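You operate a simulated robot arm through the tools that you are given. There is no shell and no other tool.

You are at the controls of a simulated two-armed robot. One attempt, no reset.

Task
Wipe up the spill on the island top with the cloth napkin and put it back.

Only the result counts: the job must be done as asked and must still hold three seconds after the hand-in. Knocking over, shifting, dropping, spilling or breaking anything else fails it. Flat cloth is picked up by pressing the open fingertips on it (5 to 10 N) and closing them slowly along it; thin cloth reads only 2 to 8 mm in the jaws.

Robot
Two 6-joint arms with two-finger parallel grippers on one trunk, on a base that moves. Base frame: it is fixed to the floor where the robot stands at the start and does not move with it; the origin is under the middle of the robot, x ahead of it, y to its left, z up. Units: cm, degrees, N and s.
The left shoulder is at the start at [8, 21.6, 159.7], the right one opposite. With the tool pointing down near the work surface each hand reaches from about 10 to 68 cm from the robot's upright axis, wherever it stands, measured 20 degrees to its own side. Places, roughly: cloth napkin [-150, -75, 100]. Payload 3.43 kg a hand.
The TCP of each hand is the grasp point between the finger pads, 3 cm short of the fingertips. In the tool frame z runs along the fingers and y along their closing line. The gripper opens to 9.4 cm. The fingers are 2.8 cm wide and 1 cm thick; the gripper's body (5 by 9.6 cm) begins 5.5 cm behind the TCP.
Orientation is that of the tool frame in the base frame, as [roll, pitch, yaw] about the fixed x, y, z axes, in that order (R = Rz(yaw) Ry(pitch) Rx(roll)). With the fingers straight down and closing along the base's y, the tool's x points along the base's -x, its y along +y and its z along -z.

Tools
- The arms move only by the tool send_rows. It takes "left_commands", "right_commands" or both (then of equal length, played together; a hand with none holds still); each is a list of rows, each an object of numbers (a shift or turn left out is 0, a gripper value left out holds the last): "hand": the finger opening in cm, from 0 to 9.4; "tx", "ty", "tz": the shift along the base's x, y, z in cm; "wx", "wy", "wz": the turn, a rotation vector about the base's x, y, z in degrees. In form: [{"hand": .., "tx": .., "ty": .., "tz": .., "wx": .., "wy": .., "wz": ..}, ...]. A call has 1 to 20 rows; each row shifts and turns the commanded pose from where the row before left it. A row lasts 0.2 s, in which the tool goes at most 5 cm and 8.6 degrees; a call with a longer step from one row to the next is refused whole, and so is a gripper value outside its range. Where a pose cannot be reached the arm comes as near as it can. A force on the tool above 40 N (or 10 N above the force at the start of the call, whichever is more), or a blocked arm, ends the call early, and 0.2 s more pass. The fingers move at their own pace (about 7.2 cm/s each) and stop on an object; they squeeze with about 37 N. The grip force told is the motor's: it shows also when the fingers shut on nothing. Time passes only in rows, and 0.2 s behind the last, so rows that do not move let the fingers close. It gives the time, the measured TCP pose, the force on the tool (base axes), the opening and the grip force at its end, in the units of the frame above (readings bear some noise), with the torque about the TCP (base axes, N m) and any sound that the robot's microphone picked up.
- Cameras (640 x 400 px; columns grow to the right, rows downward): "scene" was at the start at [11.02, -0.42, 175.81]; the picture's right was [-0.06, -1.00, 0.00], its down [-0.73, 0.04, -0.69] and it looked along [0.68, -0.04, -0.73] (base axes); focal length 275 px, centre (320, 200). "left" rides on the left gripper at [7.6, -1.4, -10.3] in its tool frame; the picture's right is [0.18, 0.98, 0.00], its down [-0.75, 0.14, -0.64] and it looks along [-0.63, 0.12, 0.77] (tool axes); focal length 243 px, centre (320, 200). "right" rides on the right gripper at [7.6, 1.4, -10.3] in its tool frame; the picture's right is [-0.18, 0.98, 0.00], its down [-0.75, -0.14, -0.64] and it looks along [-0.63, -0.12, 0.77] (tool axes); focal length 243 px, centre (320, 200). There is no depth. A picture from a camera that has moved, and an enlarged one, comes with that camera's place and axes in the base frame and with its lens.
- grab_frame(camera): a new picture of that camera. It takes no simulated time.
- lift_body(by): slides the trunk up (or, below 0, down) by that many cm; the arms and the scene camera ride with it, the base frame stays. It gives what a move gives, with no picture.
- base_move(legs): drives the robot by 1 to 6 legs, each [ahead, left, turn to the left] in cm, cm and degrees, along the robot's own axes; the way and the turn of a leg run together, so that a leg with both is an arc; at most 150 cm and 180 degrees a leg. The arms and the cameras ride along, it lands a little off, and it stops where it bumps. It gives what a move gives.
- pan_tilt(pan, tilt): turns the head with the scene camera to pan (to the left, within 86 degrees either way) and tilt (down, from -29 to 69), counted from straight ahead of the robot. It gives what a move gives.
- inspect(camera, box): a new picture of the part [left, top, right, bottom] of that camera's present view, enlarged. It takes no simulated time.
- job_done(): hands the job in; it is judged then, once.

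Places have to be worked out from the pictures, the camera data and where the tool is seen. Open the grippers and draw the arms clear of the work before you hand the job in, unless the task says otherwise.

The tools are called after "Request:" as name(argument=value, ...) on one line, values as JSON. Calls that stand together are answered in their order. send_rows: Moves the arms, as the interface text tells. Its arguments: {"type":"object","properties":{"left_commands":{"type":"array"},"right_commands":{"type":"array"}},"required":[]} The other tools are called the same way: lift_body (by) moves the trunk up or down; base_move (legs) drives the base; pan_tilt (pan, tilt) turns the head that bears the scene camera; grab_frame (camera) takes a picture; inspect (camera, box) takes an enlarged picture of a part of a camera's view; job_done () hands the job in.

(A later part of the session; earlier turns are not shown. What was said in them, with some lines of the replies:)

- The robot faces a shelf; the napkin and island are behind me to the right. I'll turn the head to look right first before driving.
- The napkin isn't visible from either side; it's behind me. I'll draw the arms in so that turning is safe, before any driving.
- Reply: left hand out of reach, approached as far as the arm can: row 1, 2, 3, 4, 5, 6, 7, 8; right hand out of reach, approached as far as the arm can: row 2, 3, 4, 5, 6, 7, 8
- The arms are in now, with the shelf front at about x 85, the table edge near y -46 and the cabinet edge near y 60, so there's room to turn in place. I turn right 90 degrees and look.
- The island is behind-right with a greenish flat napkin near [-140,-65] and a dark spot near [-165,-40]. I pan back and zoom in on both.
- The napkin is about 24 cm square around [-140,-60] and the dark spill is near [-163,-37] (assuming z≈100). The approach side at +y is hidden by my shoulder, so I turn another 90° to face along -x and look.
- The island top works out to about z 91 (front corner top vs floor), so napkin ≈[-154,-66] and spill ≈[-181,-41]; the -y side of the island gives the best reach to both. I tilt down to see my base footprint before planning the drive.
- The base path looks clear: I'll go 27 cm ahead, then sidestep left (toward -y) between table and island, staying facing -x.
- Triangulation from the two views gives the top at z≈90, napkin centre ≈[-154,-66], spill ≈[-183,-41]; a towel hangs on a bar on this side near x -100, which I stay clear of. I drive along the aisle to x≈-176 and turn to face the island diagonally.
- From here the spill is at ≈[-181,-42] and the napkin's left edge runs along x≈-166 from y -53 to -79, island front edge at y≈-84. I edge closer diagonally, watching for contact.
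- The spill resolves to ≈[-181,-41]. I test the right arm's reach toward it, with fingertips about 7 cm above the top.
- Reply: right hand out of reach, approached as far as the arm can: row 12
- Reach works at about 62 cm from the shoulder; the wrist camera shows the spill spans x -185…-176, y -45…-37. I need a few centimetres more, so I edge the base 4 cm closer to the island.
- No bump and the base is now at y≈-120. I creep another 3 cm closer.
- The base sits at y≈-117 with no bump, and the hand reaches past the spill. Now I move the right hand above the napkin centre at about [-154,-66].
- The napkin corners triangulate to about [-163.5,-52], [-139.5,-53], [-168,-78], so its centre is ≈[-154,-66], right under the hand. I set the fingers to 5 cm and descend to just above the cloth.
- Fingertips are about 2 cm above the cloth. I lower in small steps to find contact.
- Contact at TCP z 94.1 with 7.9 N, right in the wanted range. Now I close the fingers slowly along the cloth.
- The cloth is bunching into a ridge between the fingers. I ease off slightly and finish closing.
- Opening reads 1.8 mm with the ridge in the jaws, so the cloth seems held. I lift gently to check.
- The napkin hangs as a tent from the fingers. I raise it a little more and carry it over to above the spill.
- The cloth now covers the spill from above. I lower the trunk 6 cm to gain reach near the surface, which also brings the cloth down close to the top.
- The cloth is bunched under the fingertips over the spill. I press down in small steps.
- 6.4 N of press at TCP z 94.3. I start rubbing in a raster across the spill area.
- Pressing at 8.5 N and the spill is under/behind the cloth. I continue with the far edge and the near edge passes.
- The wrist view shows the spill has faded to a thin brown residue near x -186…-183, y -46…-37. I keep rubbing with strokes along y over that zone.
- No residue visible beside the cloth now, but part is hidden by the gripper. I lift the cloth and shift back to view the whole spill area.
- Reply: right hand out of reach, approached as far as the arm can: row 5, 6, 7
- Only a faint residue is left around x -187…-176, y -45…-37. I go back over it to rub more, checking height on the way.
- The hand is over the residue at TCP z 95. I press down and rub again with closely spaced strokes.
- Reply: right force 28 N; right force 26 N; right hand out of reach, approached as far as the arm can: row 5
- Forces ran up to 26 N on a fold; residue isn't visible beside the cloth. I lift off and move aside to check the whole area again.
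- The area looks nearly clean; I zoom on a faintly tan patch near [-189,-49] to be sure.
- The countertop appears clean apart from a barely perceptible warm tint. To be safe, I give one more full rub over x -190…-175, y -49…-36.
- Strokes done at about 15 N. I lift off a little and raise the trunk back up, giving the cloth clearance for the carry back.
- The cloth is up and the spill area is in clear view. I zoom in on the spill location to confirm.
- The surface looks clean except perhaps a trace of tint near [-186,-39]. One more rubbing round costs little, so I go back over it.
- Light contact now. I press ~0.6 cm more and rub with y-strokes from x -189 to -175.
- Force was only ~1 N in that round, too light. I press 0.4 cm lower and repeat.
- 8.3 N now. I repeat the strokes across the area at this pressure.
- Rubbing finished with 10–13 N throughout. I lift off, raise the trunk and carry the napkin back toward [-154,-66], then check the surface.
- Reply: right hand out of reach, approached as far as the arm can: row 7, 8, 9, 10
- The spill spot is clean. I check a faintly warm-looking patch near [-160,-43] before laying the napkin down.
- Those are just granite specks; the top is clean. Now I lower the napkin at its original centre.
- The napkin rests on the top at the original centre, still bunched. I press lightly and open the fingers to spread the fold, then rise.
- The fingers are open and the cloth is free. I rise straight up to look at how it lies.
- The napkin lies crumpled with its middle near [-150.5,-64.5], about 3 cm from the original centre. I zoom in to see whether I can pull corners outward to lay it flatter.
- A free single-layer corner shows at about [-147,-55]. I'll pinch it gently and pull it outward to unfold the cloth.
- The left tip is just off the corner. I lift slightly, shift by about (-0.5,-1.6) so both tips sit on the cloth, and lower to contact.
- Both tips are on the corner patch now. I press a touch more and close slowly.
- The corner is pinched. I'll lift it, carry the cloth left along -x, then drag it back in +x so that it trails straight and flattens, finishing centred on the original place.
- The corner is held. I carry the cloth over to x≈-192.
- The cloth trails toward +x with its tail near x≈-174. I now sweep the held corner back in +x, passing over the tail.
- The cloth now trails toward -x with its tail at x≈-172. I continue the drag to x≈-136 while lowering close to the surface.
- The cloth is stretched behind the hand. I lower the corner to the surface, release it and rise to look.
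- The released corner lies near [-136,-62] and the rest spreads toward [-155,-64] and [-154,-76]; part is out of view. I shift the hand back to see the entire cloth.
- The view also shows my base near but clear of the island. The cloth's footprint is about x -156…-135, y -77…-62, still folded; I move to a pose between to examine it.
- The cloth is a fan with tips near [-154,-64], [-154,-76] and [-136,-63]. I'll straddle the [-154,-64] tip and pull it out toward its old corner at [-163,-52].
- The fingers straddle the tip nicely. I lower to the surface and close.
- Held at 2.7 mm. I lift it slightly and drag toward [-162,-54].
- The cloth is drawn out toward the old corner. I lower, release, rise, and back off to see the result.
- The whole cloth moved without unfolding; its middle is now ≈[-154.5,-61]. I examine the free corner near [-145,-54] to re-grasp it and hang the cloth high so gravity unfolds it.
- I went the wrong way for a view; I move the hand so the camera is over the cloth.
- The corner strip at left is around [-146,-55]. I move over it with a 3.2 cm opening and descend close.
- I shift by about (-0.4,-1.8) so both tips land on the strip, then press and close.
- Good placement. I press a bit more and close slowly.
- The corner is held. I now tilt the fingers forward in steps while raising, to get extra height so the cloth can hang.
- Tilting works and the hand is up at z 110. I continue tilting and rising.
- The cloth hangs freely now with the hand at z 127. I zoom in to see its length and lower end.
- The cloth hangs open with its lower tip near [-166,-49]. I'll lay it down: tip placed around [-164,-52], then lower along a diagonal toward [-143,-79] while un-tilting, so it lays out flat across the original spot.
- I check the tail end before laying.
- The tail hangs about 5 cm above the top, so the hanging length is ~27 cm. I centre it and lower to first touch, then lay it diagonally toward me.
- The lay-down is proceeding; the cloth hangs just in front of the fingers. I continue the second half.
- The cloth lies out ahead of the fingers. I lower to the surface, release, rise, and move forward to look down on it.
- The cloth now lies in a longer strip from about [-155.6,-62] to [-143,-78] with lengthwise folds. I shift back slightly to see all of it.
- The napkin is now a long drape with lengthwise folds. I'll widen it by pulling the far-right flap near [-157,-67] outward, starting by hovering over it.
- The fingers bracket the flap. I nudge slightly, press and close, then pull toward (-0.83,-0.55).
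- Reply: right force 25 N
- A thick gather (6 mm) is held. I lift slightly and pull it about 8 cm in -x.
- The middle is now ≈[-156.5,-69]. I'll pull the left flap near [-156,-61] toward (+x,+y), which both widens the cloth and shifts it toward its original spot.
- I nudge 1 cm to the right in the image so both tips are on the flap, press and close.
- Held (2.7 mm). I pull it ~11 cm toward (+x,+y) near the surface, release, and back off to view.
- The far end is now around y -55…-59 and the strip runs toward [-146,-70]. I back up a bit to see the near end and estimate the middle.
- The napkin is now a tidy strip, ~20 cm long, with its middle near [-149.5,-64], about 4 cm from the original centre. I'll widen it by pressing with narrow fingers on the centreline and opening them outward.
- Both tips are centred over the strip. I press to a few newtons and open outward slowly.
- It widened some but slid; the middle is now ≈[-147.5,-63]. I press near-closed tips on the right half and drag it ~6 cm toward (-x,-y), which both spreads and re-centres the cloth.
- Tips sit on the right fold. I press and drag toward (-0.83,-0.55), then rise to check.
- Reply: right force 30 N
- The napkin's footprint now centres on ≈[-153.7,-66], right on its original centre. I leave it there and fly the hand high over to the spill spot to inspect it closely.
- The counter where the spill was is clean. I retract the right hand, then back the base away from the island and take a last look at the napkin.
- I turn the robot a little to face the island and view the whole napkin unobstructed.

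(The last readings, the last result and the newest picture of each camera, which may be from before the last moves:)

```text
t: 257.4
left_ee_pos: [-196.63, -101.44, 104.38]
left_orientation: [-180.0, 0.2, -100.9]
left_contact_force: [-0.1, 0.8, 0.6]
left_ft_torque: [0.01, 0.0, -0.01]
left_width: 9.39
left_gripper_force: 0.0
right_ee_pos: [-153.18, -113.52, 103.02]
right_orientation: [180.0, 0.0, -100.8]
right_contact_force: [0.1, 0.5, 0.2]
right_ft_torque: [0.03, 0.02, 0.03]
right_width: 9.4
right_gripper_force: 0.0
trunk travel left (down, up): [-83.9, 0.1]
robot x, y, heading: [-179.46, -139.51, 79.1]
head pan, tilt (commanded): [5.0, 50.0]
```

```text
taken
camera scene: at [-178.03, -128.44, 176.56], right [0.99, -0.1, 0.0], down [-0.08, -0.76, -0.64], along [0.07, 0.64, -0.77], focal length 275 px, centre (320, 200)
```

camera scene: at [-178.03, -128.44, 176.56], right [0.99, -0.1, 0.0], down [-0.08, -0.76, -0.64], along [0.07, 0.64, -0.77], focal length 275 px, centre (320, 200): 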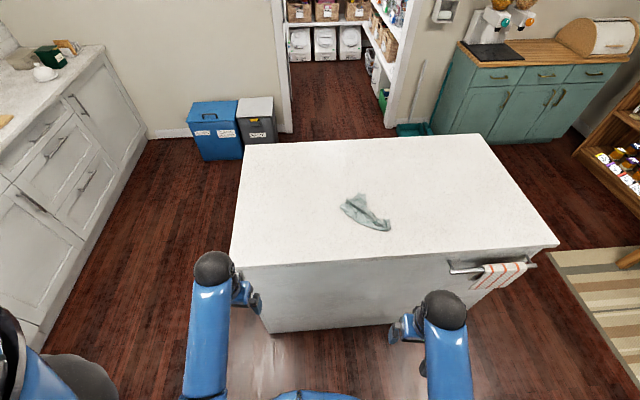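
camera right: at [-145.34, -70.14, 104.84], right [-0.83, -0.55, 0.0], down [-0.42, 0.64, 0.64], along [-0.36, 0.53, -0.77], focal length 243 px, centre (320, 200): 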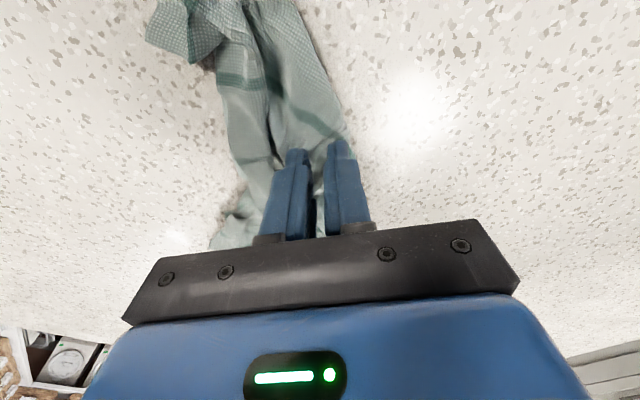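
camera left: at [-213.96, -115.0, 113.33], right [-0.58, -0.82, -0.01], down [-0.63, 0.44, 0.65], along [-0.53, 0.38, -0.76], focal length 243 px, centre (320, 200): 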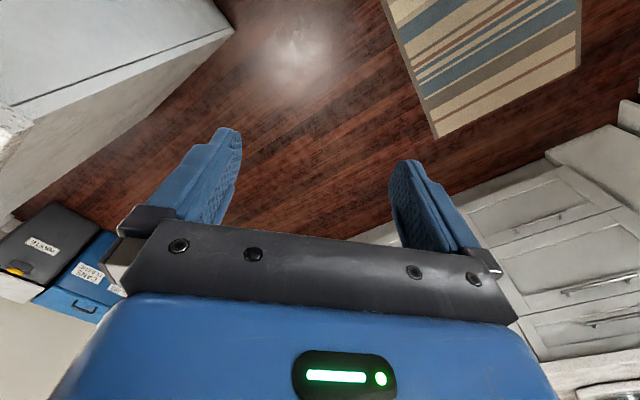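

A clear view: the spill is gone and the towel on the bar is untouched. I zoom on the napkin to confirm its place.

Request:
inspect(camera="scene", box=[310, 170, 422, 240])

Request:
inspect(camera="scene", box=[240, 130, 400, 230])

```text
5.71 times, centred on (366, 205) of scene
camera zoom: at [-178.03, -128.44, 176.56], right [0.99, -0.1, 0.0], down [-0.08, -0.76, -0.64], along [0.07, 0.64, -0.77], focal length 1573 px, centre (57, 171)
```

zoom: 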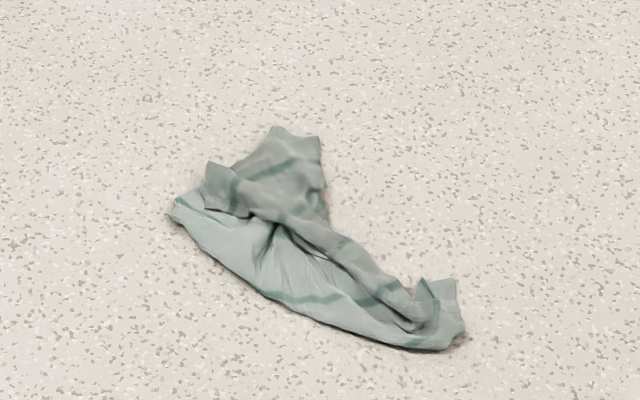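

```text
4.00 times, centred on (320, 180) of scene
camera zoom: at [-178.03, -128.44, 176.56], right [0.99, -0.1, 0.0], down [-0.08, -0.76, -0.64], along [0.07, 0.64, -0.77], focal length 1101 px, centre (320, 280)
```

zoom: 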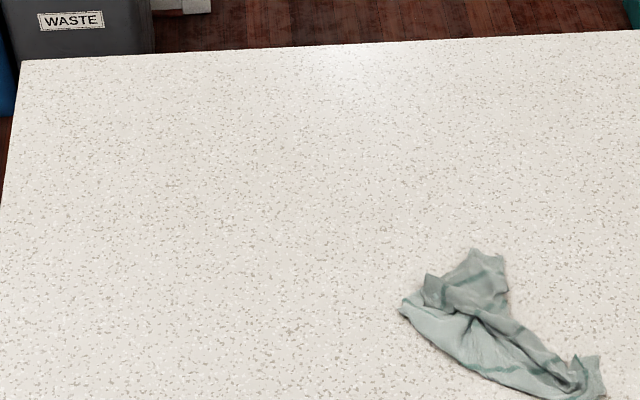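

Napkin centre ≈[-154.5,-65.8], within ~1.5 cm of its original centre. I zoom closely on the former spill spot against a reference area to be certain.

Request:
inspect(camera="scene", box=[262, 155, 326, 195])

Request:
inspect(camera="scene", box=[400, 155, 464, 195])

```text
10.00 times, centred on (294, 175) of scene
camera zoom: at [-178.03, -128.44, 176.56], right [0.99, -0.1, 0.0], down [-0.08, -0.76, -0.64], along [0.07, 0.64, -0.77], focal length 2752 px, centre (580, 450)
```

zoom: 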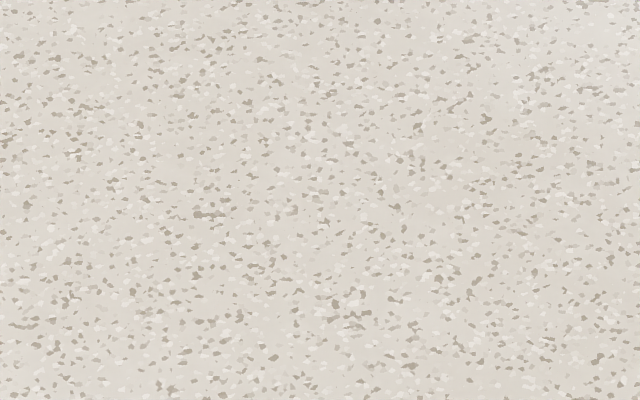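

```text
10.00 times, centred on (432, 175) of scene
camera zoom: at [-178.03, -128.44, 176.56], right [0.99, -0.1, 0.0], down [-0.08, -0.76, -0.64], along [0.07, 0.64, -0.77], focal length 2752 px, centre (-800, 450)
```

zoom: 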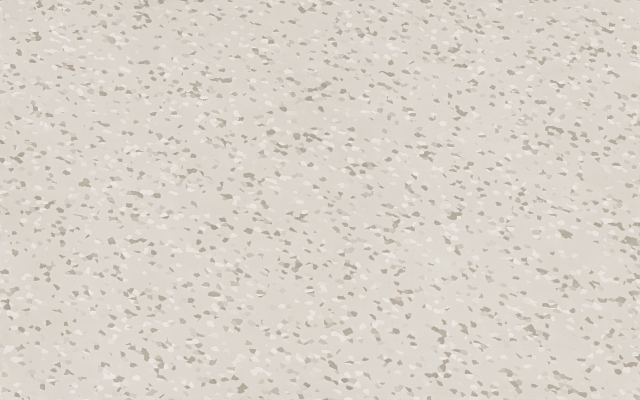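

The former spill spot looks identical to the untouched stone, the napkin is back at its place and released, both grippers are open and clear of the island. I hand the job in.

Request:
job_done()

```text
The job is handed in.
```

I wiped up the spill and put the napkin back on the island top, though it isn't lying flat as it did at the start. The job has been handed in.

- **Spill:** After several pressed passes, the spot looks the same as the clean stone around it in close-up.
- **Napkin:** Its middle is at about [-154.5, -65.8], roughly 1.5 cm from where it started. It began as a flat square of about 25 cm. It's now a loosely folded strip of about 20 by 11 cm, because my attempts to spread it only partly worked.
- **Everything else:** I saw no bumps or shifted objects, and the towel on the island's bar was untouched. Both grippers are open and the arms are clear of the island.
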